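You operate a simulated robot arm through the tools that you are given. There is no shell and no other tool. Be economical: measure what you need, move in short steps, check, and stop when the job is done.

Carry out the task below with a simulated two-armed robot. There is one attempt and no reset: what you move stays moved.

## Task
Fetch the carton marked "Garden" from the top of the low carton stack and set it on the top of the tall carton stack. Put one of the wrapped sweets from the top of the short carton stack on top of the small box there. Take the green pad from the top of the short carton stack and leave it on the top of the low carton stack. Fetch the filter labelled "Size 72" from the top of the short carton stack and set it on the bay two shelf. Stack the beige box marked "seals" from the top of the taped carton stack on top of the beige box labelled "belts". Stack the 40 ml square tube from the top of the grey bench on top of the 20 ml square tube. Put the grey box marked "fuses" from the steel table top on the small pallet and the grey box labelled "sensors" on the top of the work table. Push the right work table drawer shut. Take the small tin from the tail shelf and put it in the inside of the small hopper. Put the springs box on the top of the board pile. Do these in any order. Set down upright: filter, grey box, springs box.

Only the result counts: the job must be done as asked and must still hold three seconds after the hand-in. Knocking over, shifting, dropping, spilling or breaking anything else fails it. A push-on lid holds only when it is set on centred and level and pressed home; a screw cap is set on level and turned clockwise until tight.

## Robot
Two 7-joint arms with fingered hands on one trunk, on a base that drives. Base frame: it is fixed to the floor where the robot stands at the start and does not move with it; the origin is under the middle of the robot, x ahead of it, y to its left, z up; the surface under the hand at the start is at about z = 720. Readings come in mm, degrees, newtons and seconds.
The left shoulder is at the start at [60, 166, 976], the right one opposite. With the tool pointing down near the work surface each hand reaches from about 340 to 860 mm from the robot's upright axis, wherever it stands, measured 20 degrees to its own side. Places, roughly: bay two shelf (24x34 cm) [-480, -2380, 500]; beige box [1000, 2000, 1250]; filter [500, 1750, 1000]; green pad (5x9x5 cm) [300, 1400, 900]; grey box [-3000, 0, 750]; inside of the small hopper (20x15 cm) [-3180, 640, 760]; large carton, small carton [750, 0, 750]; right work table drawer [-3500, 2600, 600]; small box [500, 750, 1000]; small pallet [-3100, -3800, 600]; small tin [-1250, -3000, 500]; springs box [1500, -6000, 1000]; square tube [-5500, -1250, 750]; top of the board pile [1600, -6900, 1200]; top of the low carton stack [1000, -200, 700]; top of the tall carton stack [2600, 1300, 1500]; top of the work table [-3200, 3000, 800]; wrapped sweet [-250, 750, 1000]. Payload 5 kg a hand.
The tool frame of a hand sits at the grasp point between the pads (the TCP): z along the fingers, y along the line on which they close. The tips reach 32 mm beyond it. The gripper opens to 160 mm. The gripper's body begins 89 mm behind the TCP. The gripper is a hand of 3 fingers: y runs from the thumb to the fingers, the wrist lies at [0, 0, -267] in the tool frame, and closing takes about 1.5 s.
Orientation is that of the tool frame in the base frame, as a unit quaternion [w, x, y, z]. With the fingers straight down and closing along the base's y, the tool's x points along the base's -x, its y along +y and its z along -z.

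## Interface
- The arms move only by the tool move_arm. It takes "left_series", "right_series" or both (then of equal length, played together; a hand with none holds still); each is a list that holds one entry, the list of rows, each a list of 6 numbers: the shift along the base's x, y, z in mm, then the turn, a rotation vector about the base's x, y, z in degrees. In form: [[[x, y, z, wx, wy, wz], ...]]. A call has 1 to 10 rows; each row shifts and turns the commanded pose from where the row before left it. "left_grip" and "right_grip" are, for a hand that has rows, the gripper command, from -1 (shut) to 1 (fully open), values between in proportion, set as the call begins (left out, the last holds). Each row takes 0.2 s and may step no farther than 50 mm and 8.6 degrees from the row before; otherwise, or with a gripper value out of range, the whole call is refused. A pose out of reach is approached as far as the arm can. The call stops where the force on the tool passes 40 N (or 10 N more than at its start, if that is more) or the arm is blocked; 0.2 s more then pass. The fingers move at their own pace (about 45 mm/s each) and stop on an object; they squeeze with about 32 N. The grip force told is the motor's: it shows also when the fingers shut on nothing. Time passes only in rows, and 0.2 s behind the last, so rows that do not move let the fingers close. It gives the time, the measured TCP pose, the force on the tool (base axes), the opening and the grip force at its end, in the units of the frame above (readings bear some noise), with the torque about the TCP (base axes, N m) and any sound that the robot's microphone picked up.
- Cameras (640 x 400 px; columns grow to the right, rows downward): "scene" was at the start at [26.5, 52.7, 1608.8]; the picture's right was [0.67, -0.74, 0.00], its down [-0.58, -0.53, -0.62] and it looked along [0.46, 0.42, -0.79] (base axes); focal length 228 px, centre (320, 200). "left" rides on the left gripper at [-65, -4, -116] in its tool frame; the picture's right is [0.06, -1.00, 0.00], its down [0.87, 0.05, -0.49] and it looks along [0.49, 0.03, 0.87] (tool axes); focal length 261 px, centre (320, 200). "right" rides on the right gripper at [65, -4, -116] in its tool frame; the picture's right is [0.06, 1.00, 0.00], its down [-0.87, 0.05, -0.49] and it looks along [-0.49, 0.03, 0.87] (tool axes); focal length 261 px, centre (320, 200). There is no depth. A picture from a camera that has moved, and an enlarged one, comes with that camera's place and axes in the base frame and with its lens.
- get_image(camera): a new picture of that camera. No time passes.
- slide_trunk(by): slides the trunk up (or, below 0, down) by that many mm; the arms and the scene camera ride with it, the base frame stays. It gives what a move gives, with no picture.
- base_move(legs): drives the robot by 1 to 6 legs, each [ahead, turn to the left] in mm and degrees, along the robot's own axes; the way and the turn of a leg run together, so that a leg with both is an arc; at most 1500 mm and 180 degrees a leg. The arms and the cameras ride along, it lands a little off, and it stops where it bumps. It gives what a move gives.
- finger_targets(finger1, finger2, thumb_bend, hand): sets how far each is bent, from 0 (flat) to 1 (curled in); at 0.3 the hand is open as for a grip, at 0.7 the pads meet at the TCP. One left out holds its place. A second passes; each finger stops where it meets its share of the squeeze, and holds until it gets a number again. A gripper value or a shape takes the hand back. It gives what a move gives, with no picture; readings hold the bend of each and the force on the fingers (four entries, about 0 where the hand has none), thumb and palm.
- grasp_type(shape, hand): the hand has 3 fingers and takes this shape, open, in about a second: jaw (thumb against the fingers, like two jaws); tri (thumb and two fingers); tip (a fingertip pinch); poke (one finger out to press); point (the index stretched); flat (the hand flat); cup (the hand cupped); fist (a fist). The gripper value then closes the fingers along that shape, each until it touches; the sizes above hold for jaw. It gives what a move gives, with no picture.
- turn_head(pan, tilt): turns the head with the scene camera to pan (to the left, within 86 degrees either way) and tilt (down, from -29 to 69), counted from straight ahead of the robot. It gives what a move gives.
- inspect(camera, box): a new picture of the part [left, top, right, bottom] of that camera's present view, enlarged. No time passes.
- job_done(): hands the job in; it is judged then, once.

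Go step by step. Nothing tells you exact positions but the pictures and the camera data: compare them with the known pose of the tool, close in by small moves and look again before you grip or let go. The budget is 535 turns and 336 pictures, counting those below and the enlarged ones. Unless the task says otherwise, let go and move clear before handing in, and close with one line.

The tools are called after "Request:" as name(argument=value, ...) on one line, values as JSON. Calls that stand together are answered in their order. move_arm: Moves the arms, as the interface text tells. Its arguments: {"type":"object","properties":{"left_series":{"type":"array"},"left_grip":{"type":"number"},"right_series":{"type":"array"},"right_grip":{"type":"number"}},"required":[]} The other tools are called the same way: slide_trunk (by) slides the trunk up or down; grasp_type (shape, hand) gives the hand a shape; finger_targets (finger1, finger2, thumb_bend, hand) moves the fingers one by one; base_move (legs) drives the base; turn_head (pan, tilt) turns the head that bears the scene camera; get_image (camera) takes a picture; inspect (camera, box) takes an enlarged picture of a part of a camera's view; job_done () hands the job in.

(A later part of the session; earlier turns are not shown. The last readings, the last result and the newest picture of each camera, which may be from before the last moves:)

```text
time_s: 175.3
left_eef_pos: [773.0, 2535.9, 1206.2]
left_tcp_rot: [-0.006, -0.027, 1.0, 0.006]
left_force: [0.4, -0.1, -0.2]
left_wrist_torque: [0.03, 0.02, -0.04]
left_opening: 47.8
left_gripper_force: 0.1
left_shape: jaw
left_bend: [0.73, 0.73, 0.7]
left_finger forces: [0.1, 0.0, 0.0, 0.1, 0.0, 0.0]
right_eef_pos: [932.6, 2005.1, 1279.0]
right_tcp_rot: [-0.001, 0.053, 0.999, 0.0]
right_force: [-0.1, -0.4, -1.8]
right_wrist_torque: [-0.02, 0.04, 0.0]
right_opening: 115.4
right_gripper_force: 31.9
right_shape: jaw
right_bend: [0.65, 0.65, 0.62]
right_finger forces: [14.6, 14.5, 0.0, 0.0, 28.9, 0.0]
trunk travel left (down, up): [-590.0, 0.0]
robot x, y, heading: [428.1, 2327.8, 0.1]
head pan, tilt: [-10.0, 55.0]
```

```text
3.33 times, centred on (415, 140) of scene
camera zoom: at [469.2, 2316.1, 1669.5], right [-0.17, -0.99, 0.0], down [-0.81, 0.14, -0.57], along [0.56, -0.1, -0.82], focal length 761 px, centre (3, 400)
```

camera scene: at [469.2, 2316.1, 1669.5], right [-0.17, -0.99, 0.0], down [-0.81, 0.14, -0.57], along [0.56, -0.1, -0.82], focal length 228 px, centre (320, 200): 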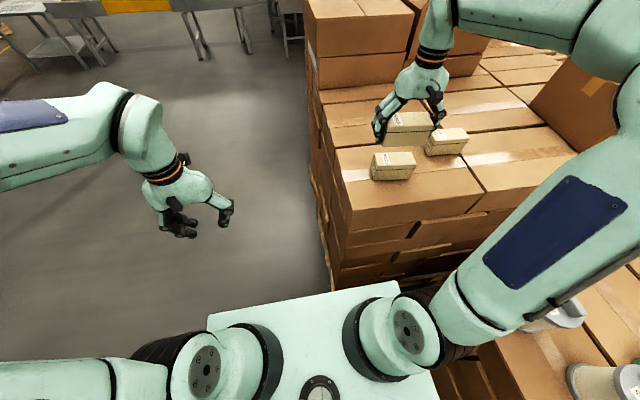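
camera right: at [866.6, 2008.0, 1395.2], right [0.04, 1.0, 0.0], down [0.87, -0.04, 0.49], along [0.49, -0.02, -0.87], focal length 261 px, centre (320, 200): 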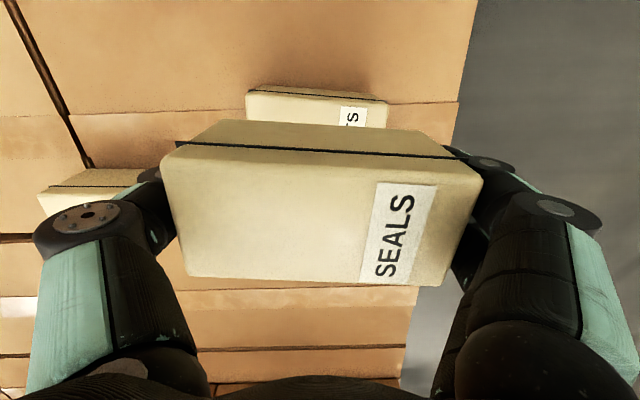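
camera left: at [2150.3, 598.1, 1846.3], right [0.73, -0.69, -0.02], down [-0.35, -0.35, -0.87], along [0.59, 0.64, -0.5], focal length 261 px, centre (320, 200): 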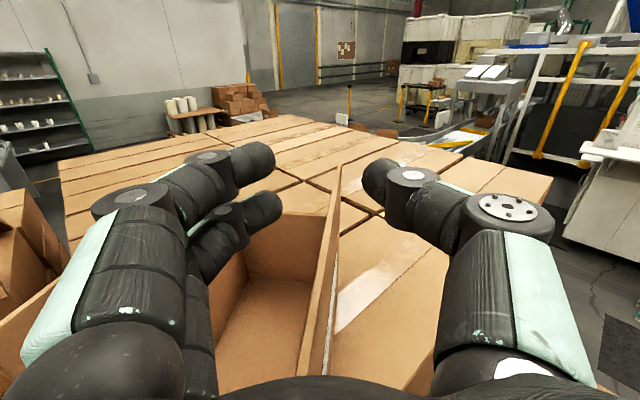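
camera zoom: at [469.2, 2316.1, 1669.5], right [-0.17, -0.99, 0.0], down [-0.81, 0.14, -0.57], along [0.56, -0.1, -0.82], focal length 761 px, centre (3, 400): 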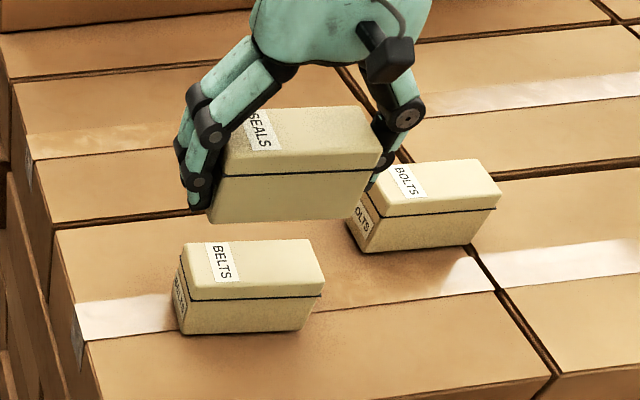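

I'll shift slightly and lower toward BELTS' top (contact expected near TCP z ≈ 1200).

Request:
move_arm(right_series=[[[-7, 1, -30, 0, 0, -1], [0, 0, -30, 0, 0, 0], [0, 0, -8, 0, 0, 0], [0, 0, 0, 0, 0, 0]]])

Request:
inspect(camera="scene", box=[340, 80, 490, 200])

```text
time_s: 176.3
left_eef_pos: [772.5, 2535.1, 1207.3]
left_tcp_rot: [-0.005, -0.027, 1.0, 0.007]
left_force: [-0.5, -0.7, 0.1]
left_wrist_torque: [0.01, -0.03, 0.02]
left_opening: 47.8
left_gripper_force: 0.1
left_shape: jaw
left_bend: [0.73, 0.73, 0.7]
left_finger forces: [0.0, 0.1, 0.0, 0.0, 0.1, 0.1]
right_eef_pos: [924.0, 2005.8, 1210.8]
right_tcp_rot: [-0.001, 0.061, 0.998, 0.001]
right_force: [0.0, -0.3, -2.5]
right_wrist_torque: [0.01, 0.0, -0.01]
right_opening: 115.2
right_gripper_force: 32.0
right_shape: jaw
right_bend: [0.65, 0.65, 0.62]
right_finger forces: [14.5, 14.4, 0.0, 0.0, 29.0, 0.0]
trunk travel left (down, up): [-590.0, 0.0]
robot x, y, heading: [428.3, 2325.7, 0.2]
head pan, tilt: [-10.0, 55.0]
```

```text
3.33 times, centred on (415, 140) of scene
camera zoom: at [467.7, 2315.7, 1669.6], right [-0.17, -0.99, 0.0], down [-0.81, 0.14, -0.57], along [0.57, -0.1, -0.82], focal length 761 px, centre (3, 400)
```

zoom: 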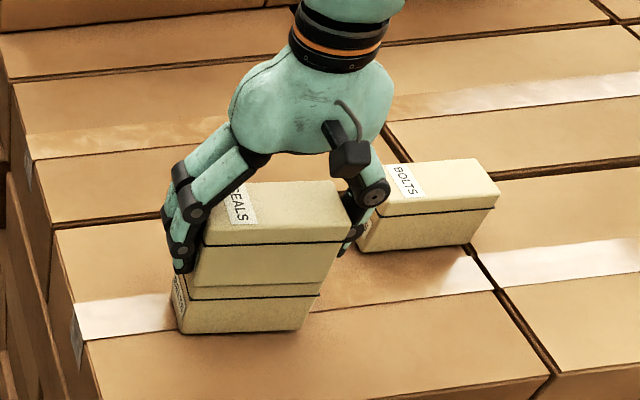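

Request:
move_arm(right_series=[[[0, 0, -6, 0, 0, 0], [0, 0, 0, 0, 0, 0]]])

Request:
move_arm(right_series=[[[0, 0, -4, 0, 0, 0], [0, 0, 0, 0, 0, 0]]])

```text
time_s: 176.9
left_eef_pos: [772.4, 2535.8, 1207.4]
left_tcp_rot: [-0.005, -0.027, 1.0, 0.007]
left_force: [-0.1, 0.1, 0.4]
left_wrist_torque: [0.02, 0.02, -0.01]
left_opening: 48.1
left_gripper_force: 0.0
left_shape: jaw
left_bend: [0.73, 0.73, 0.7]
left_finger forces: [0.1, 0.1, 0.1, 0.0, 0.0, 0.1]
right_eef_pos: [924.4, 2004.1, 1208.2]
right_tcp_rot: [0.003, 0.061, 0.998, 0.001]
right_force: [2.4, -1.4, 25.4]
right_wrist_torque: [-0.08, -0.02, -0.01]
right_opening: 114.7
right_gripper_force: 31.9
right_shape: jaw
right_bend: [0.66, 0.66, 0.62]
right_finger forces: [15.4, 15.2, 0.0, 0.1, 32.0, 0.0]
trunk travel left (down, up): [-590.0, 0.0]
robot x, y, heading: [428.1, 2329.5, 0.2]
head pan, tilt: [-10.0, 55.0]
```

```text
time_s: 177.2
left_eef_pos: [770.4, 2535.9, 1205.3]
left_tcp_rot: [-0.004, -0.028, 1.0, 0.006]
left_force: [-0.6, -0.4, 0.5]
left_wrist_torque: [0.01, 0.03, -0.01]
left_opening: 48.1
left_gripper_force: 0.0
left_shape: jaw
left_bend: [0.73, 0.73, 0.7]
left_finger forces: [0.0, 0.1, 0.1, 0.1, 0.1, 0.0]
right_eef_pos: [925.0, 2006.8, 1207.5]
right_tcp_rot: [0.005, 0.061, 0.998, 0.002]
right_force: [-5.2, 1.5, 20.5]
right_wrist_torque: [-0.04, 0.18, 0.03]
right_opening: 113.5
right_gripper_force: 32.1
right_shape: jaw
right_bend: [0.67, 0.67, 0.63]
right_finger forces: [16.1, 16.3, 0.0, 0.0, 31.5, 0.0]
trunk travel left (down, up): [-590.0, 0.0]
robot x, y, heading: [425.6, 2325.1, 0.3]
head pan, tilt: [-10.0, 55.0]
stopped in row 1 (right hand): the force on the tool passed its limit at 43 N (the readings are from after the stop); the commanded pose is now the measured one
```

Seated. Ease up a hair and open.

Request:
move_arm(right_series=[[[0, 0, 1.5, 0, 0, 0], [0, 0, 0, 0, 0, 0]]])

Request:
move_arm(right_series=[[[0, 0, 0, 0, 0, 0], [0, 0, 0, 0, 0, 0], [0, 0, 0, 0, 0, 0], [0, 0, 0, 0, 0, 0]]], right_grip=0.9)

Request:
inspect(camera="scene", box=[340, 80, 490, 200])

```text
time_s: 177.8
left_eef_pos: [771.4, 2535.1, 1206.5]
left_tcp_rot: [-0.004, -0.027, 1.0, 0.006]
left_force: [-0.4, 1.3, 0.4]
left_wrist_torque: [-0.01, -0.01, 0.02]
left_opening: 48.0
left_gripper_force: 0.0
left_shape: jaw
left_bend: [0.73, 0.73, 0.7]
left_finger forces: [0.1, 0.1, 0.1, 0.0, 0.0, 0.0]
right_eef_pos: [925.3, 2006.2, 1208.6]
right_tcp_rot: [0.005, 0.061, 0.998, 0.001]
right_force: [-2.5, 1.6, 18.1]
right_wrist_torque: [0.14, 0.07, 0.06]
right_opening: 113.9
right_gripper_force: 31.9
right_shape: jaw
right_bend: [0.67, 0.67, 0.63]
right_finger forces: [16.2, 16.2, 0.1, 0.1, 31.6, 0.1]
trunk travel left (down, up): [-590.0, 0.0]
robot x, y, heading: [425.6, 2330.7, 0.3]
head pan, tilt: [-10.0, 55.0]
```

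```text
time_s: 178.8
left_eef_pos: [771.7, 2534.4, 1206.2]
left_tcp_rot: [-0.004, -0.026, 1.0, 0.006]
left_force: [0.6, 0.3, 0.3]
left_wrist_torque: [-0.05, -0.02, 0.04]
left_opening: 47.8
left_gripper_force: 0.1
left_shape: jaw
left_bend: [0.73, 0.73, 0.7]
left_finger forces: [0.0, 0.1, 0.0, 0.0, 0.0, 0.1]
right_eef_pos: [925.7, 2007.0, 1207.6]
right_tcp_rot: [0.004, 0.061, 0.998, 0.001]
right_force: [-0.1, -0.1, -0.9]
right_wrist_torque: [-0.03, -0.02, 0.04]
right_opening: 151.7
right_gripper_force: 0.2
right_shape: jaw
right_bend: [0.4, 0.4, 0.37]
right_finger forces: [0.0, 0.1, 0.1, 0.0, 0.1, 0.0]
trunk travel left (down, up): [-590.0, 0.0]
robot x, y, heading: [427.8, 2326.0, 0.1]
head pan, tilt: [-10.0, 55.0]
```

```text
3.33 times, centred on (415, 140) of scene
camera zoom: at [467.4, 2316.0, 1669.6], right [-0.17, -0.99, 0.0], down [-0.81, 0.14, -0.57], along [0.57, -0.1, -0.82], focal length 761 px, centre (3, 400)
```

zoom: 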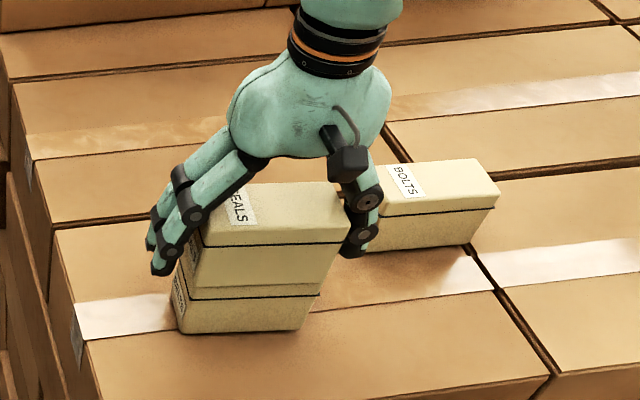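

SEALS sits squarely on BELTS. I'll raise the hand, then back off and turn to face the short stack's north side for the filter and pad.

Request:
move_arm(right_series=[[[0, 0, 40, 0, 0, 0], [0, 0, 45, 0, 0, 0], [0, 0, 45, 0, 0, 0], [-40, 0, 0, 0, 0, 3], [-45, 10, 0, 0, 0, 4], [-45, 15, 0, 0, 0, 0], [-45, 15, 0, 0, 0, 0]]])

Request:
base_move(legs=[[0, -45], [-190, 0], [0, -45]])

Request:
turn_head(pan=0, tilt=50)

Request:
get_image(camera="scene")

```text
time_s: 180.4
left_eef_pos: [772.3, 2535.3, 1206.8]
left_tcp_rot: [-0.005, -0.027, 1.0, 0.005]
left_force: [-0.3, 0.6, -0.5]
left_wrist_torque: [-0.01, 0.01, 0.03]
left_opening: 48.1
left_gripper_force: 0.1
left_shape: jaw
left_bend: [0.73, 0.73, 0.7]
left_finger forces: [0.0, 0.0, 0.0, 0.1, 0.1, 0.0]
right_eef_pos: [749.4, 2043.7, 1336.8]
right_tcp_rot: [0.003, 0.001, 1.0, 0.002]
right_force: [0.0, 0.3, -0.6]
right_wrist_torque: [0.04, 0.03, 0.0]
right_opening: 152.2
right_gripper_force: 0.1
right_shape: jaw
right_bend: [0.4, 0.4, 0.37]
right_finger forces: [0.0, 0.0, 0.0, 0.1, 0.0, 0.1]
trunk travel left (down, up): [-590.0, 0.0]
robot x, y, heading: [427.0, 2327.3, 0.3]
head pan, tilt: [-10.0, 55.0]
```

```text
time_s: 186.3
left_eef_pos: [499.8, 2112.7, 1206.9]
left_tcp_rot: [0.001, 0.688, 0.726, 0.008]
left_force: [-0.4, -0.3, 0.7]
left_wrist_torque: [0.0, -0.04, 0.04]
left_opening: 48.1
left_gripper_force: 0.1
left_shape: jaw
left_bend: [0.73, 0.73, 0.7]
left_finger forces: [0.0, 0.0, 0.1, 0.1, 0.1, 0.0]
right_eef_pos: [8.4, 2135.5, 1336.9]
right_tcp_rot: [0.004, 0.707, 0.707, -0.001]
right_force: [-0.5, 0.5, 0.0]
right_wrist_torque: [0.0, -0.02, -0.02]
right_opening: 151.7
right_gripper_force: 0.0
right_shape: jaw
right_bend: [0.4, 0.4, 0.37]
right_finger forces: [0.0, 0.0, 0.0, 0.1, 0.0, 0.1]
trunk travel left (down, up): [-590.0, 0.0]
robot x, y, heading: [291.5, 2460.3, -89.5]
head pan, tilt: [-10.0, 55.0]
```

```text
time_s: 187.0
left_eef_pos: [499.2, 2113.5, 1205.7]
left_tcp_rot: [0.0, 0.687, 0.726, 0.008]
left_force: [-0.4, -0.1, 0.0]
left_wrist_torque: [0.02, -0.01, -0.02]
left_opening: 48.1
left_gripper_force: 0.0
left_shape: jaw
left_bend: [0.73, 0.73, 0.7]
left_finger forces: [0.0, 0.0, 0.0, 0.0, 0.1, 0.0]
right_eef_pos: [7.4, 2135.7, 1337.0]
right_tcp_rot: [0.003, 0.707, 0.707, -0.001]
right_force: [0.1, 0.0, 0.5]
right_wrist_torque: [0.0, -0.02, 0.0]
right_opening: 152.1
right_gripper_force: 0.0
right_shape: jaw
right_bend: [0.4, 0.4, 0.37]
right_finger forces: [0.0, 0.1, 0.1, 0.1, 0.0, 0.0]
trunk travel left (down, up): [-590.0, 0.0]
robot x, y, heading: [290.0, 2456.0, -89.5]
head pan, tilt: [0.0, 50.0]
```

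```text
271 pictures are left
camera scene: at [291.5, 2415.0, 1676.1], right [-1.0, 0.0, 0.0], down [0.0, 0.77, -0.64], along [0.0, -0.64, -0.77], focal length 228 px, centre (320, 200)
```

scene: 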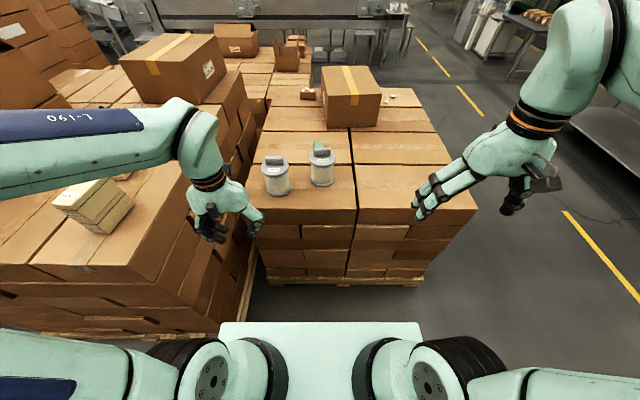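

Request:
inspect(camera="scene", box=[240, 130, 360, 210])

Request:
base_move(legs=[[255, 0]])

Request:
get_image(camera="left")

```text
5.00 times, centred on (300, 170) of scene
camera zoom: at [291.5, 2415.0, 1676.1], right [-1.0, 0.0, 0.0], down [0.0, 0.77, -0.64], along [0.0, -0.64, -0.77], focal length 1142 px, centre (420, 350)
```

zoom: 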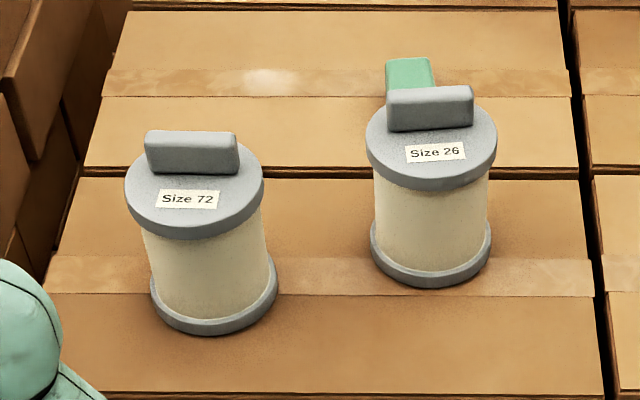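

```text
time_s: 188.8
left_eef_pos: [499.9, 1855.4, 1205.5]
left_tcp_rot: [0.0, 0.688, 0.726, 0.008]
left_force: [1.4, 0.6, 0.1]
left_wrist_torque: [0.05, 0.0, 0.0]
left_opening: 48.3
left_gripper_force: 0.0
left_shape: jaw
left_bend: [0.73, 0.73, 0.7]
left_finger forces: [0.0, 0.0, 0.0, 0.0, 0.0, 0.0]
right_eef_pos: [11.4, 1877.7, 1336.3]
right_tcp_rot: [0.003, 0.706, 0.708, -0.001]
right_force: [-0.4, -0.7, -0.2]
right_wrist_torque: [0.02, 0.0, -0.02]
right_opening: 151.8
right_gripper_force: 0.1
right_shape: jaw
right_bend: [0.4, 0.4, 0.37]
right_finger forces: [0.0, 0.1, 0.0, 0.0, 0.0, 0.0]
trunk travel left (down, up): [-590.0, 0.0]
robot x, y, heading: [295.2, 2202.8, -89.7]
head pan, tilt: [0.0, 50.0]
```

```text
269 pictures are left
camera left: at [497.8, 1789.6, 1321.0], right [-1.0, 0.01, -0.01], down [0.0, 0.87, 0.5], along [0.01, 0.5, -0.86], focal length 261 px, centre (320, 200)
```

left: 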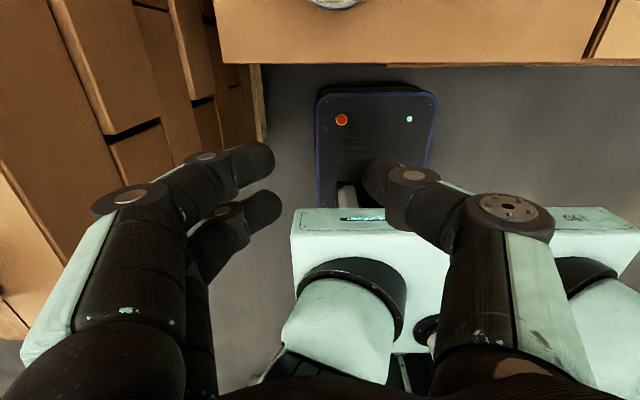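

"Size 72" is the filter at about [480, 1690] with a bar handle on top (z ≈ 1030–1065). I'll bring the left hand above it, turned −90° to pinch the handle.

Request:
move_arm(left_series=[[[-2, -15, 5, 0, 0, -8.5], [-2, -15, 5, 0, 0, -8.5], [-2, -15, 5, 0, 0, -8.5], [-2, -15, 5, 0, 0, -8.5], [-2, -15, 5, 0, 0, -8.5], [-2, -15, 0, 0, 0, -8.5], [-2, -15, 0, 0, 0, -8.5], [-2, -20, 0, 0, 0, -8.5], [-2, -20, 0, 0, 0, -8.5], [-2, -20, 0, 0, 0, -8.5]]], left_grip=-0.1)

Request:
get_image(camera="left")

```text
time_s: 191.0
left_eef_pos: [480.3, 1691.3, 1229.8]
left_tcp_rot: [0.006, 0.997, 0.07, 0.006]
left_force: [1.3, 0.6, -0.2]
left_wrist_torque: [0.02, -0.02, 0.04]
left_opening: 71.1
left_gripper_force: 0.0
left_shape: jaw
left_bend: [0.73, 0.73, 0.7]
left_finger forces: [0.0, 0.0, 0.1, 0.0, 0.1, 0.1]
right_eef_pos: [11.3, 1879.0, 1335.1]
right_tcp_rot: [0.003, 0.706, 0.708, 0.0]
right_force: [0.1, -0.6, 0.1]
right_wrist_torque: [0.04, 0.0, -0.01]
right_opening: 152.0
right_gripper_force: 0.1
right_shape: jaw
right_bend: [0.4, 0.4, 0.37]
right_finger forces: [0.0, 0.0, 0.0, 0.0, 0.1, 0.0]
trunk travel left (down, up): [-590.0, 0.0]
robot x, y, heading: [294.8, 2205.6, -89.5]
head pan, tilt: [0.0, 50.0]
```

```text
268 pictures are left
camera left: at [413.2, 1687.7, 1345.9], right [-0.08, 1.0, -0.01], down [0.86, 0.07, 0.5], along [0.5, 0.03, -0.87], focal length 261 px, centre (320, 200)
```

left: 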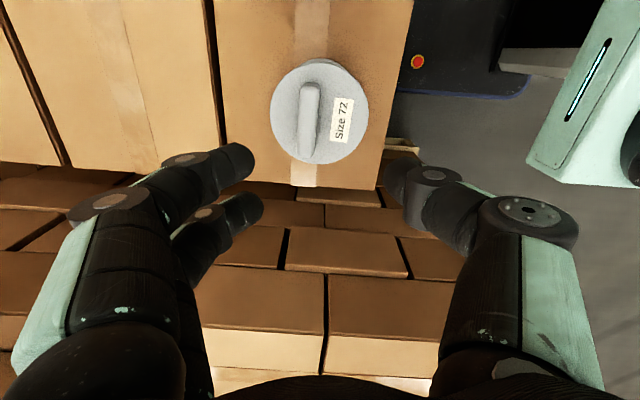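

Request:
move_arm(left_series=[[[0, -6, -40, 0, 0, -7], [1, -7, -40, 0, 0, -7], [0, 0, -25, 0, 0, 0], [0, 0, 0, 0, 0, 0]]])

Request:
get_image(camera="left")

```text
time_s: 192.0
left_eef_pos: [481.5, 1680.9, 1125.8]
left_tcp_rot: [0.006, 0.999, -0.051, 0.005]
left_force: [0.0, 0.2, -0.2]
left_wrist_torque: [0.01, 0.02, 0.01]
left_opening: 71.7
left_gripper_force: 0.1
left_shape: jaw
left_bend: [0.73, 0.73, 0.7]
left_finger forces: [0.0, 0.1, 0.1, 0.0, 0.0, 0.1]
right_eef_pos: [10.1, 1879.3, 1337.1]
right_tcp_rot: [0.004, 0.706, 0.708, -0.001]
right_force: [0.4, 0.5, 0.0]
right_wrist_torque: [0.0, -0.01, 0.0]
right_opening: 151.9
right_gripper_force: 0.2
right_shape: jaw
right_bend: [0.4, 0.4, 0.37]
right_finger forces: [0.0, 0.1, 0.1, 0.0, 0.0, 0.0]
trunk travel left (down, up): [-590.0, 0.0]
robot x, y, heading: [290.6, 2203.4, -89.5]
head pan, tilt: [0.0, 50.0]
```

```text
267 pictures are left
camera left: at [415.3, 1692.8, 1242.0], right [0.16, 0.99, -0.01], down [0.85, -0.14, 0.5], along [0.49, -0.09, -0.87], focal length 261 px, centre (320, 200)
```

left: 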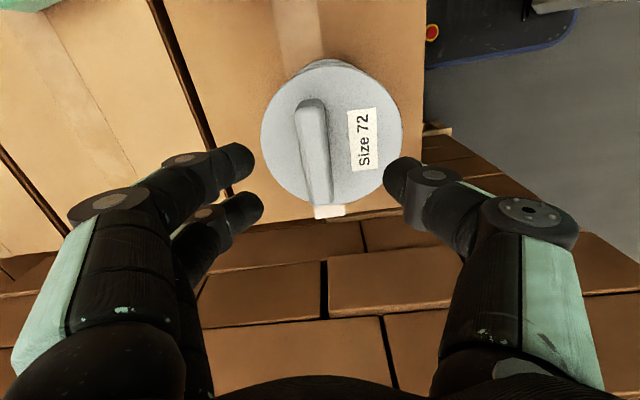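

Request:
move_arm(left_series=[[[-2, -3, -30, 0, 0, 4], [0, 0, -25, 0, 0, 0], [0, 0, 0, 0, 0, 0]]])

Request:
get_image(camera="left")

```text
time_s: 192.8
left_eef_pos: [480.0, 1674.7, 1071.3]
left_tcp_rot: [0.006, 1.0, -0.017, 0.004]
left_force: [-0.9, -0.2, 0.4]
left_wrist_torque: [0.0, -0.03, -0.01]
left_opening: 71.6
left_gripper_force: 0.0
left_shape: jaw
left_bend: [0.73, 0.73, 0.7]
left_finger forces: [0.0, 0.0, 0.0, 0.1, 0.0, 0.0]
right_eef_pos: [9.9, 1879.4, 1337.5]
right_tcp_rot: [0.004, 0.707, 0.707, -0.001]
right_force: [0.3, 0.1, 0.6]
right_wrist_torque: [0.0, -0.01, -0.01]
right_opening: 151.7
right_gripper_force: 0.0
right_shape: jaw
right_bend: [0.4, 0.4, 0.37]
right_finger forces: [0.1, 0.0, 0.0, 0.1, 0.1, 0.0]
trunk travel left (down, up): [-590.0, 0.0]
robot x, y, heading: [293.8, 2204.6, -89.8]
head pan, tilt: [0.0, 50.0]
```

```text
266 pictures are left
camera left: at [412.4, 1684.3, 1187.0], right [0.09, 1.0, -0.01], down [0.86, -0.08, 0.5], along [0.5, -0.06, -0.87], focal length 261 px, centre (320, 200)
```

left: 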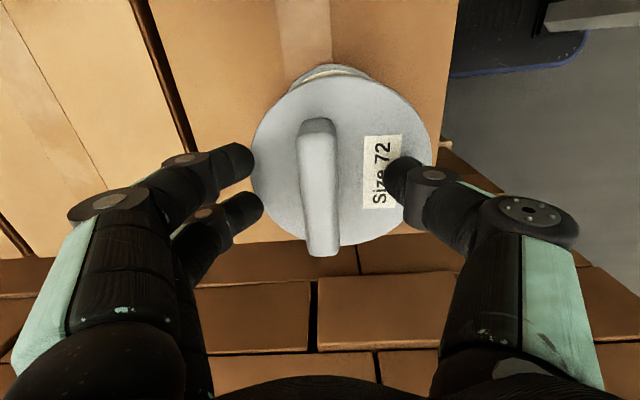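

Request:
move_arm(left_series=[[[0, 1, -11, 0, 0, 0], [0, 0, 0, 0, 0, 0]]])

Request:
move_arm(left_series=[[[0, 0, 0, 0, 0, 0], [0, 0, 0, 0, 0, 0], [0, 0, 0, 0, 0, 0], [0, 0, 0, 0, 0, 0], [0, 0, 0, 0, 0, 0], [0, 0, 0, 0, 0, 0]]], left_grip=-1)

Request:
get_image(camera="left")

```text
time_s: 193.3
left_eef_pos: [479.2, 1675.3, 1068.6]
left_tcp_rot: [0.012, 1.0, -0.015, 0.004]
left_force: [2.5, 0.6, 28.8]
left_wrist_torque: [1.64, -0.01, -0.13]
left_opening: 73.0
left_gripper_force: 0.0
left_shape: jaw
left_bend: [0.73, 0.73, 0.7]
left_finger forces: [0.0, 0.0, 0.1, 0.0, 28.6, 0.0]
right_eef_pos: [10.5, 1880.1, 1336.8]
right_tcp_rot: [0.004, 0.707, 0.707, -0.001]
right_force: [-0.5, 0.0, 0.6]
right_wrist_torque: [0.01, 0.0, 0.02]
right_opening: 152.0
right_gripper_force: 0.0
right_shape: jaw
right_bend: [0.4, 0.4, 0.37]
right_finger forces: [0.0, 0.0, 0.0, 0.1, 0.0, 0.1]
trunk travel left (down, up): [-590.0, 0.0]
robot x, y, heading: [293.1, 2200.8, -89.5]
head pan, tilt: [0.0, 50.0]
stopped in row 2 (left hand): the force on the tool passed its limit at 46 N (the readings are from after the stop); the commanded pose is now the measured one
```

```text
time_s: 194.7
left_eef_pos: [479.1, 1675.9, 1066.4]
left_tcp_rot: [0.01, 1.0, -0.016, 0.004]
left_force: [-1.2, -0.5, 33.9]
left_wrist_torque: [-0.59, 0.25, -0.08]
left_opening: 36.8
left_gripper_force: 32.2
left_shape: jaw
left_bend: [0.72, 0.75, 0.73]
left_finger forces: [31.3, 8.4, 0.0, 0.0, 30.6, 0.0]
right_eef_pos: [10.6, 1881.6, 1337.5]
right_tcp_rot: [0.004, 0.707, 0.707, -0.001]
right_force: [0.2, -1.1, 0.4]
right_wrist_torque: [0.02, 0.02, 0.0]
right_opening: 151.9
right_gripper_force: 0.0
right_shape: jaw
right_bend: [0.4, 0.4, 0.37]
right_finger forces: [0.0, 0.0, 0.0, 0.1, 0.1, 0.0]
trunk travel left (down, up): [-590.0, 0.0]
robot x, y, heading: [291.3, 2203.1, -89.5]
head pan, tilt: [0.0, 50.0]
```

```text
265 pictures are left
camera left: at [411.9, 1685.5, 1181.2], right [0.09, 1.0, -0.02], down [0.86, -0.07, 0.5], along [0.5, -0.06, -0.87], focal length 261 px, centre (320, 200)
```

left: 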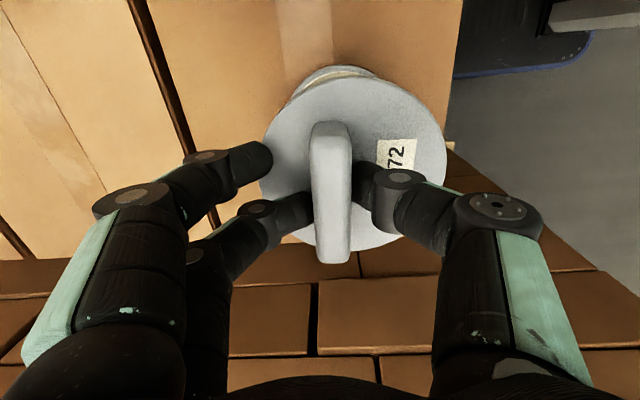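

One finger caught on the flange. I'll open, rise 8 mm and re-close.

Request:
move_arm(left_series=[[[0, 0, 0, 0, 0, 0], [0, 0, 0, 0, 0, 0], [0, 0, 10, 0, 0, 0], [0, 0, 0, 0, 0, 0]]], left_grip=-0.2)

Request:
get_image(camera="left")

```text
time_s: 195.7
left_eef_pos: [481.4, 1676.0, 1073.5]
left_tcp_rot: [0.009, 1.0, -0.016, 0.004]
left_force: [0.6, 0.6, 0.2]
left_wrist_torque: [0.0, -0.01, -0.02]
left_opening: 63.3
left_gripper_force: 0.2
left_shape: jaw
left_bend: [0.73, 0.73, 0.7]
left_finger forces: [0.0, 0.1, 0.1, 0.0, 0.0, 0.0]
right_eef_pos: [9.9, 1877.5, 1336.4]
right_tcp_rot: [0.003, 0.707, 0.707, -0.001]
right_force: [-0.5, 0.4, 0.6]
right_wrist_torque: [-0.04, 0.01, -0.01]
right_opening: 151.8
right_gripper_force: 0.0
right_shape: jaw
right_bend: [0.4, 0.4, 0.37]
right_finger forces: [0.0, 0.0, 0.1, 0.0, 0.0, 0.0]
trunk travel left (down, up): [-590.0, 0.0]
robot x, y, heading: [290.8, 2204.0, -89.5]
head pan, tilt: [0.0, 50.0]
```

```text
264 pictures are left
camera left: at [413.5, 1684.5, 1189.2], right [0.09, 1.0, -0.02], down [0.86, -0.07, 0.5], along [0.5, -0.06, -0.87], focal length 261 px, centre (320, 200)
```

left: 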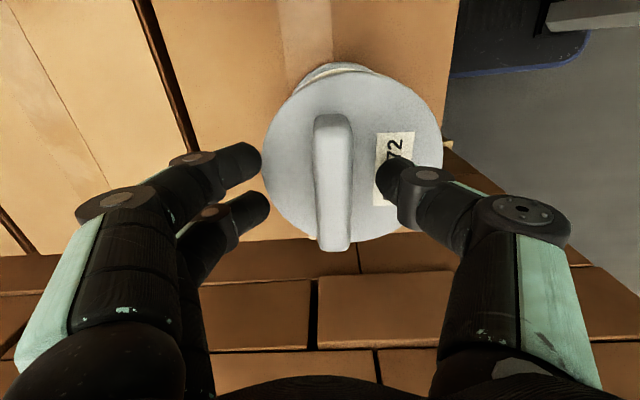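

Request:
move_arm(left_series=[[[-1, 6, 2, 0, 0, 0], [0, 0, 0, 0, 0, 0]]])

Request:
move_arm(left_series=[[[0, 0, 0, 0, 0, 0], [0, 0, 0, 0, 0, 0], [0, 0, 0, 0, 0, 0], [0, 0, 0, 0, 0, 0], [0, 0, 0, 0, 0, 0], [0, 0, 0, 0, 0, 0]]], left_grip=-1)

Request:
get_image(camera="left")

```text
time_s: 196.3
left_eef_pos: [478.5, 1681.5, 1076.0]
left_tcp_rot: [0.01, 1.0, -0.016, 0.005]
left_force: [0.6, 0.8, -0.6]
left_wrist_torque: [0.01, 0.02, 0.01]
left_opening: 63.5
left_gripper_force: 0.0
left_shape: jaw
left_bend: [0.73, 0.73, 0.7]
left_finger forces: [0.1, 0.1, 0.0, 0.0, 0.0, 0.0]
right_eef_pos: [12.1, 1877.5, 1337.4]
right_tcp_rot: [0.002, 0.707, 0.707, 0.0]
right_force: [-0.3, -0.1, 0.5]
right_wrist_torque: [0.03, 0.01, 0.02]
right_opening: 151.9
right_gripper_force: 0.2
right_shape: jaw
right_bend: [0.4, 0.4, 0.37]
right_finger forces: [0.0, 0.1, 0.1, 0.0, 0.0, 0.0]
trunk travel left (down, up): [-590.0, 0.0]
robot x, y, heading: [291.0, 2206.4, -89.6]
head pan, tilt: [0.0, 50.0]
```

```text
time_s: 197.7
left_eef_pos: [479.6, 1680.9, 1077.0]
left_tcp_rot: [0.009, 1.0, -0.016, 0.004]
left_force: [-0.2, 0.4, 0.0]
left_wrist_torque: [-0.03, -0.01, 0.03]
left_opening: 14.7
left_gripper_force: 32.0
left_shape: jaw
left_bend: [0.71, 0.71, 0.7]
left_finger forces: [14.0, 14.1, 0.1, 0.0, 28.3, 0.0]
right_eef_pos: [11.4, 1878.1, 1337.0]
right_tcp_rot: [0.003, 0.706, 0.708, -0.001]
right_force: [0.7, 0.2, -0.3]
right_wrist_torque: [0.03, 0.01, 0.01]
right_opening: 152.1
right_gripper_force: 0.1
right_shape: jaw
right_bend: [0.4, 0.4, 0.37]
right_finger forces: [0.0, 0.0, 0.0, 0.0, 0.1, 0.0]
trunk travel left (down, up): [-590.0, 0.0]
robot x, y, heading: [293.6, 2204.4, -89.6]
head pan, tilt: [0.0, 50.0]
```

```text
263 pictures are left
camera left: at [412.3, 1690.2, 1192.0], right [0.09, 1.0, -0.02], down [0.86, -0.07, 0.5], along [0.5, -0.06, -0.87], focal length 261 px, centre (320, 200)
```

left: 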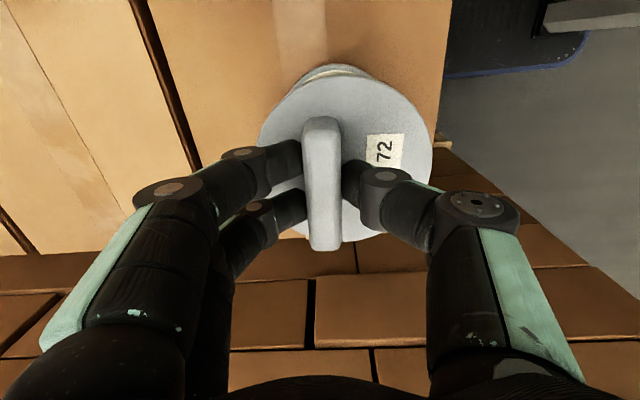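

Good, even grip on the handle. Lifting.

Request:
move_arm(left_series=[[[0, 0, 20, 0, 0, 0], [0, 0, 40, 0, 0, 0], [0, 0, 45, 0, 0, 0], [0, 0, 45, 0, 0, 0], [0, 0, 45, 0, 0, 0], [0, 0, 0, 0, 0, 0]]])

Request:
get_image(camera="scene")

```text
time_s: 199.1
left_eef_pos: [479.8, 1682.1, 1272.4]
left_tcp_rot: [0.009, 1.0, -0.016, 0.004]
left_force: [0.4, 0.1, -3.2]
left_wrist_torque: [-0.05, 0.02, 0.0]
left_opening: 14.4
left_gripper_force: 32.3
left_shape: jaw
left_bend: [0.71, 0.71, 0.7]
left_finger forces: [14.2, 14.1, 0.0, 0.1, 28.4, 0.0]
right_eef_pos: [10.6, 1878.2, 1336.8]
right_tcp_rot: [0.003, 0.707, 0.707, 0.0]
right_force: [0.5, 0.4, 0.0]
right_wrist_torque: [0.0, 0.02, 0.02]
right_opening: 152.1
right_gripper_force: 0.1
right_shape: jaw
right_bend: [0.4, 0.4, 0.37]
right_finger forces: [0.1, 0.0, 0.0, 0.0, 0.0, 0.0]
trunk travel left (down, up): [-590.0, 0.0]
robot x, y, heading: [289.7, 2203.5, -89.6]
head pan, tilt: [0.0, 50.0]
```

```text
262 pictures are left
camera scene: at [293.1, 2157.8, 1676.1], right [-1.0, -0.01, 0.0], down [-0.01, 0.77, -0.64], along [0.0, -0.64, -0.77], focal length 228 px, centre (320, 200)
```

scene: 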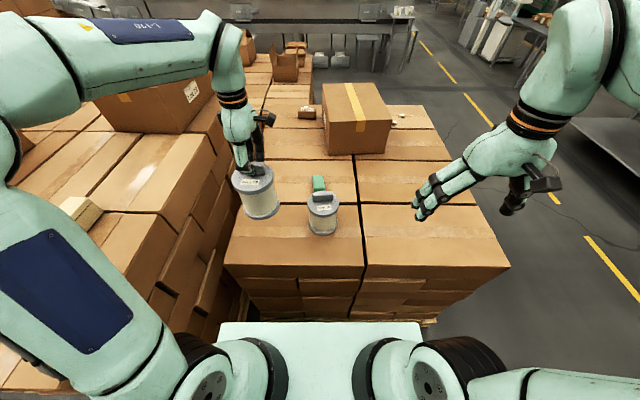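

The filter is held. Next the right hand goes for the green pad at about [298, 1425, 925], with a slight forward tilt; I'll also draw the left hand back out of the way.

Request:
move_arm(left_series=[[[5, 30, 0, 0, 0, 0], [5, 30, 0, 0, 0, 0], [5, 30, 0, 0, 0, 0], [5, 30, 0, 0, 0, 0], [5, 30, 0, 0, 0, 0], [0, 0, 0, 0, 0, 0], [0, 0, 0, 0, 0, 0], [0, 0, 0, 0, 0, 0], [0, 0, 0, 0, 0, 0], [0, 0, 0, 0, 0, 0]]], right_series=[[[28, -33, 0, -2.5, 0, 0], [28, -33, 0, -2.5, 0, 0], [28, -33, 0, -2.5, 0, 0], [28, -33, 0, -2.5, 0, 0], [28, -33, 0, -2.5, 0, 0], [28, -33, -5, -2.5, 0, 0], [28, -33, -15, -2.5, 0, 0], [28, -36, -15, -2.5, 0, 0], [28, -36, -15, -2.5, 0, 0], [28, -36, -15, -2.5, 0, 0]]])

Request:
move_arm(right_series=[[[3, -35, -30, 0, 0, 0], [3, -35, -30, 0, 0, 0], [2, -30, -30, 0, 0, 0], [0, 0, -25, 0, 0, 0], [0, 0, 0, 0, 0, 0]]])

Request:
get_image(camera="right")

```text
time_s: 201.3
left_eef_pos: [504.8, 1829.1, 1271.1]
left_tcp_rot: [0.01, 1.0, -0.016, 0.004]
left_force: [0.3, -0.5, -2.5]
left_wrist_torque: [-0.03, 0.02, -0.01]
left_opening: 14.6
left_gripper_force: 32.0
left_shape: jaw
left_bend: [0.71, 0.71, 0.7]
left_finger forces: [14.2, 14.1, 0.0, 0.1, 28.5, 0.0]
right_eef_pos: [293.4, 1538.2, 1271.9]
right_tcp_rot: [0.156, 0.689, 0.69, -0.154]
right_force: [-0.5, -0.5, 0.0]
right_wrist_torque: [0.0, 0.03, 0.02]
right_opening: 151.9
right_gripper_force: 0.1
right_shape: jaw
right_bend: [0.4, 0.4, 0.37]
right_finger forces: [0.0, 0.1, 0.0, 0.1, 0.1, 0.1]
trunk travel left (down, up): [-590.0, 0.0]
robot x, y, heading: [290.4, 2201.9, -89.4]
head pan, tilt: [0.0, 50.0]
```

```text
time_s: 202.5
left_eef_pos: [504.9, 1830.6, 1272.2]
left_tcp_rot: [0.01, 1.0, -0.015, 0.004]
left_force: [-0.1, 0.1, -2.8]
left_wrist_torque: [-0.02, 0.01, 0.01]
left_opening: 14.8
left_gripper_force: 31.9
left_shape: jaw
left_bend: [0.71, 0.71, 0.7]
left_finger forces: [14.3, 14.2, 0.1, 0.0, 28.4, 0.0]
right_eef_pos: [300.1, 1438.8, 1157.3]
right_tcp_rot: [0.157, 0.689, 0.691, -0.153]
right_force: [-0.6, -0.6, -0.5]
right_wrist_torque: [-0.01, 0.03, 0.0]
right_opening: 151.9
right_gripper_force: 0.0
right_shape: jaw
right_bend: [0.4, 0.4, 0.37]
right_finger forces: [0.0, 0.1, 0.0, 0.1, 0.1, 0.0]
trunk travel left (down, up): [-590.0, 0.0]
robot x, y, heading: [291.0, 2201.8, -89.8]
head pan, tilt: [0.0, 50.0]
```

```text
261 pictures are left
camera right: at [294.1, 1548.1, 1234.3], right [1.0, 0.06, -0.02], down [0.05, -0.57, 0.82], along [0.03, -0.82, -0.58], focal length 261 px, centre (320, 200)
```

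right: 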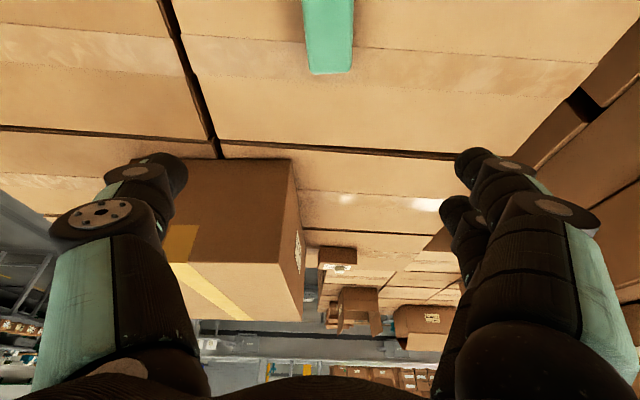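

The pad lies along y, centred at about [305, 1437]. Lowering onto it.

Request:
move_arm(right_series=[[[5, 0, -45, 0, 0, 0], [0, 0, -45, 0, 0, 0], [0, 0, -40, 0, 0, 0], [0, 0, -30, 0, 0, 0], [0, 0, 0, 0, 0, 0]]], right_grip=0.25)

Request:
get_image(camera="right")

```text
time_s: 203.7
left_eef_pos: [504.3, 1831.0, 1271.3]
left_tcp_rot: [0.01, 1.0, -0.017, 0.004]
left_force: [0.4, -0.2, -2.0]
left_wrist_torque: [-0.02, -0.01, 0.0]
left_opening: 14.7
left_gripper_force: 32.1
left_shape: jaw
left_bend: [0.71, 0.71, 0.7]
left_finger forces: [14.3, 14.1, 0.0, 0.0, 28.4, 0.1]
right_eef_pos: [303.1, 1439.0, 997.6]
right_tcp_rot: [0.156, 0.689, 0.69, -0.154]
right_force: [-0.8, -0.7, 1.2]
right_wrist_torque: [-0.01, 0.02, -0.01]
right_opening: 100.4
right_gripper_force: 0.1
right_shape: jaw
right_bend: [0.7, 0.7, 0.68]
right_finger forces: [0.0, 0.0, 0.0, 0.0, 0.1, 0.1]
trunk travel left (down, up): [-590.0, 0.0]
robot x, y, heading: [296.3, 2204.3, -89.5]
head pan, tilt: [0.0, 50.0]
```

```text
260 pictures are left
camera right: at [298.2, 1548.3, 1074.9], right [1.0, 0.06, -0.02], down [0.05, -0.57, 0.82], along [0.03, -0.82, -0.58], focal length 261 px, centre (320, 200)
```

right: 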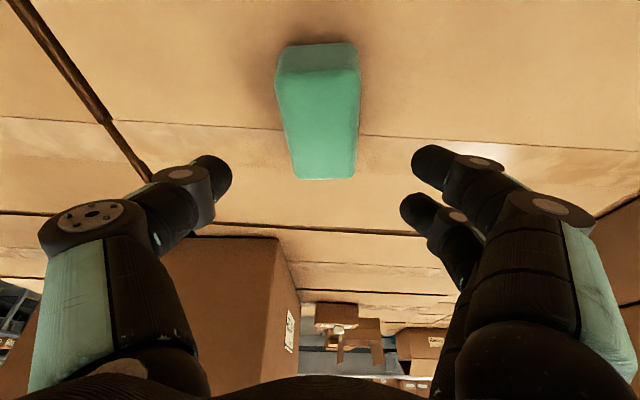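

Request:
move_arm(right_series=[[[0, 0, -35, 0, 0, 0], [0, 0, -23, 0, 0, 0], [0, 0, 0, 0, 0, 0]]])

Request:
move_arm(right_series=[[[0, 0, 0, 0, 0, 0], [0, 0, 0, 0, 0, 0], [0, 0, 0, 0, 0, 0], [0, 0, 0, 0, 0, 0], [0, 0, 0, 0, 0, 0], [0, 0, 0, 0, 0, 0]]], right_grip=-1)

Request:
get_image(camera="right")

```text
time_s: 204.5
left_eef_pos: [504.0, 1830.7, 1271.2]
left_tcp_rot: [0.01, 1.0, -0.015, 0.004]
left_force: [0.0, -0.6, -2.5]
left_wrist_torque: [-0.05, -0.02, 0.01]
left_opening: 14.5
left_gripper_force: 31.6
left_shape: jaw
left_bend: [0.71, 0.71, 0.7]
left_finger forces: [14.2, 14.2, 0.0, 0.0, 28.5, 0.0]
right_eef_pos: [304.5, 1440.5, 940.3]
right_tcp_rot: [0.155, 0.689, 0.691, -0.154]
right_force: [-0.4, -0.5, 0.5]
right_wrist_torque: [-0.02, 0.02, -0.01]
right_opening: 100.7
right_gripper_force: 0.1
right_shape: jaw
right_bend: [0.7, 0.7, 0.68]
right_finger forces: [0.1, 0.0, 0.0, 0.0, 0.1, 0.0]
trunk travel left (down, up): [-590.0, 0.0]
robot x, y, heading: [294.6, 2202.9, -89.6]
head pan, tilt: [0.0, 50.0]
```

```text
time_s: 205.9
left_eef_pos: [504.5, 1831.7, 1271.5]
left_tcp_rot: [0.01, 1.0, -0.016, 0.004]
left_force: [0.0, 0.4, -2.8]
left_wrist_torque: [-0.02, -0.02, 0.0]
left_opening: 14.5
left_gripper_force: 31.8
left_shape: jaw
left_bend: [0.71, 0.71, 0.7]
left_finger forces: [14.4, 14.2, 0.0, 0.0, 28.4, 0.0]
right_eef_pos: [303.4, 1439.9, 938.9]
right_tcp_rot: [0.156, 0.689, 0.691, -0.153]
right_force: [-0.2, -0.6, 0.5]
right_wrist_torque: [0.0, -0.04, 0.0]
right_opening: 44.2
right_gripper_force: 32.0
right_shape: jaw
right_bend: [0.73, 0.73, 0.7]
right_finger forces: [14.6, 14.1, 0.0, 0.0, 28.7, 0.0]
trunk travel left (down, up): [-590.0, 0.0]
robot x, y, heading: [293.5, 2201.7, -89.6]
head pan, tilt: [0.0, 50.0]
```

```text
259 pictures are left
camera right: at [298.1, 1548.9, 1017.3], right [1.0, 0.06, -0.02], down [0.05, -0.58, 0.82], along [0.03, -0.82, -0.58], focal length 261 px, centre (320, 200)
```

right: 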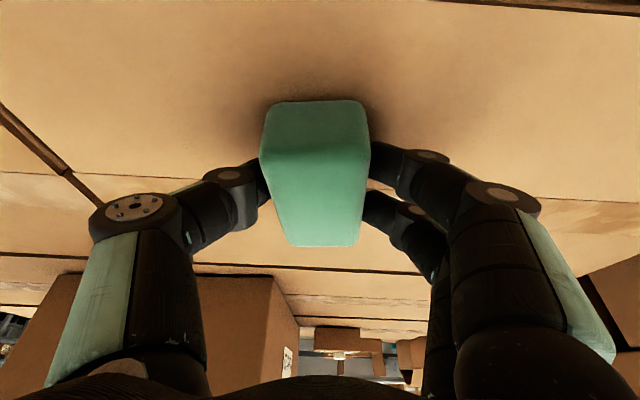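

The pad is gripped. I'll lift it clear and retract the right arm.

Request:
move_arm(right_series=[[[0, 0, 30, 0, 0, 0], [0, 0, 45, 0, 0, 0], [0, 0, 48, 0, 0, 0], [0, 0, 48, 0, 0, 0], [0, 0, 48, 0, 0, 0], [0, 0, 48, 0, 0, 0], [-10, 30, 30, 0, 0, 0], [-25, 40, 0, 0, 0, 0], [-30, 38, 0, 0, 0, 0], [-30, 38, 0, 0, 0, 0]]])

Request:
move_arm(right_series=[[[-30, 38, 0, 0, 0, 0], [-30, 38, 0, 0, 0, 0], [-30, 38, 0, 0, 0, 0], [-30, 38, 0, 0, 0, 0], [-20, 38, 0, 0, 0, 0]]])

Request:
base_move(legs=[[-260, 0], [0, -90], [1130, 0], [0, 90]])

Request:
get_image(camera="scene")

```text
time_s: 208.1
left_eef_pos: [502.7, 1832.7, 1273.2]
left_tcp_rot: [0.01, 1.0, -0.016, 0.005]
left_force: [1.0, 0.6, -3.0]
left_wrist_torque: [-0.11, -0.03, 0.0]
left_opening: 14.9
left_gripper_force: 31.8
left_shape: jaw
left_bend: [0.71, 0.71, 0.7]
left_finger forces: [14.4, 14.1, 0.1, 0.0, 28.5, 0.1]
right_eef_pos: [207.0, 1587.5, 1235.4]
right_tcp_rot: [0.157, 0.689, 0.691, -0.154]
right_force: [0.0, 0.2, -0.4]
right_wrist_torque: [-0.03, -0.01, -0.01]
right_opening: 44.4
right_gripper_force: 32.0
right_shape: jaw
right_bend: [0.73, 0.73, 0.7]
right_finger forces: [14.6, 14.2, 0.0, 0.0, 28.9, 0.1]
trunk travel left (down, up): [-590.0, 0.0]
robot x, y, heading: [293.2, 2204.7, -89.7]
head pan, tilt: [0.0, 50.0]
```

```text
time_s: 209.3
left_eef_pos: [503.4, 1832.6, 1272.4]
left_tcp_rot: [0.01, 1.0, -0.016, 0.004]
left_force: [-0.3, 0.6, -2.2]
left_wrist_torque: [-0.04, 0.01, 0.0]
left_opening: 14.7
left_gripper_force: 32.2
left_shape: jaw
left_bend: [0.71, 0.71, 0.7]
left_finger forces: [14.3, 14.1, 0.1, 0.0, 28.5, 0.0]
right_eef_pos: [67.4, 1778.4, 1237.2]
right_tcp_rot: [0.158, 0.687, 0.692, -0.154]
right_force: [0.3, -0.1, -0.4]
right_wrist_torque: [-0.03, 0.02, -0.01]
right_opening: 44.3
right_gripper_force: 31.9
right_shape: jaw
right_bend: [0.73, 0.73, 0.7]
right_finger forces: [14.6, 14.1, 0.1, 0.1, 28.7, 0.0]
trunk travel left (down, up): [-590.0, 0.0]
robot x, y, heading: [292.9, 2203.2, -89.4]
head pan, tilt: [0.0, 50.0]
```

```text
time_s: 224.4
left_eef_pos: [-633.9, 2075.7, 1270.5]
left_tcp_rot: [0.01, 1.0, -0.017, 0.004]
left_force: [-0.2, 0.7, -3.2]
left_wrist_torque: [0.0, 0.01, 0.01]
left_opening: 14.2
left_gripper_force: 32.0
left_shape: jaw
left_bend: [0.71, 0.71, 0.7]
left_finger forces: [13.9, 14.0, 0.0, 0.0, 27.9, 0.0]
right_eef_pos: [-1068.7, 2021.0, 1236.1]
right_tcp_rot: [0.156, 0.689, 0.69, -0.155]
right_force: [-0.5, -0.1, -1.1]
right_wrist_torque: [0.03, -0.02, 0.02]
right_opening: 43.9
right_gripper_force: 31.9
right_shape: jaw
right_bend: [0.73, 0.73, 0.7]
right_finger forces: [14.4, 14.0, 0.1, 0.0, 28.4, 0.1]
trunk travel left (down, up): [-590.0, 0.0]
robot x, y, heading: [-844.7, 2448.9, -89.7]
head pan, tilt: [0.0, 50.0]
```

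```text
258 pictures are left
camera scene: at [-843.8, 2402.9, 1676.1], right [-1.0, -0.01, 0.0], down [0.0, 0.77, -0.64], along [0.0, -0.64, -0.77], focal length 228 px, centre (320, 200)
```

scene: 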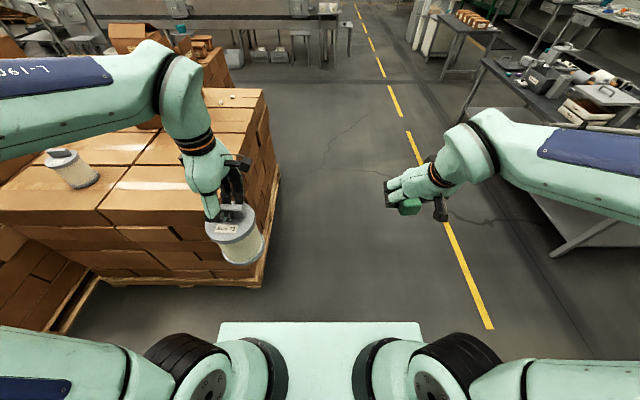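

Path south is clear. Driving to the low stack's front.

Request:
base_move(legs=[[1220, 0], [1220, 0], [0, 89.7], [850, 0]])

Request:
get_image(camera="scene")

```text
time_s: 244.4
left_eef_pos: [401.6, 213.9, 1271.2]
left_tcp_rot: [0.003, 0.727, 0.687, 0.01]
left_force: [0.4, 0.5, -2.0]
left_wrist_torque: [0.03, -0.01, -0.01]
left_opening: 13.9
left_gripper_force: 31.9
left_shape: jaw
left_bend: [0.71, 0.71, 0.7]
left_finger forces: [13.9, 13.8, 0.0, 0.0, 27.7, 0.0]
right_eef_pos: [444.9, -222.9, 1236.3]
right_tcp_rot: [0.219, 0.01, 0.976, -0.001]
right_force: [0.8, -0.3, -0.9]
right_wrist_torque: [-0.01, 0.02, -0.01]
right_opening: 43.9
right_gripper_force: 31.6
right_shape: jaw
right_bend: [0.73, 0.73, 0.7]
right_finger forces: [14.4, 13.9, 0.0, 0.0, 28.3, 0.1]
trunk travel left (down, up): [-590.0, 0.0]
robot x, y, heading: [26.9, 10.9, -1.0]
head pan, tilt: [0.0, 50.0]
```

```text
257 pictures are left
camera scene: at [71.4, 12.0, 1676.1], right [-0.02, -1.0, 0.0], down [-0.77, 0.01, -0.64], along [0.64, -0.01, -0.77], focal length 228 px, centre (320, 200)
```

scene: 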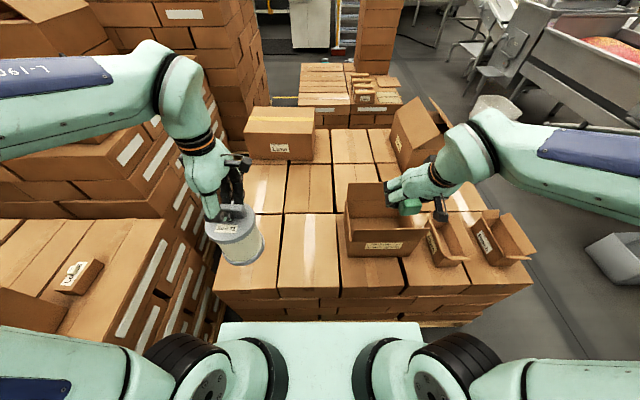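

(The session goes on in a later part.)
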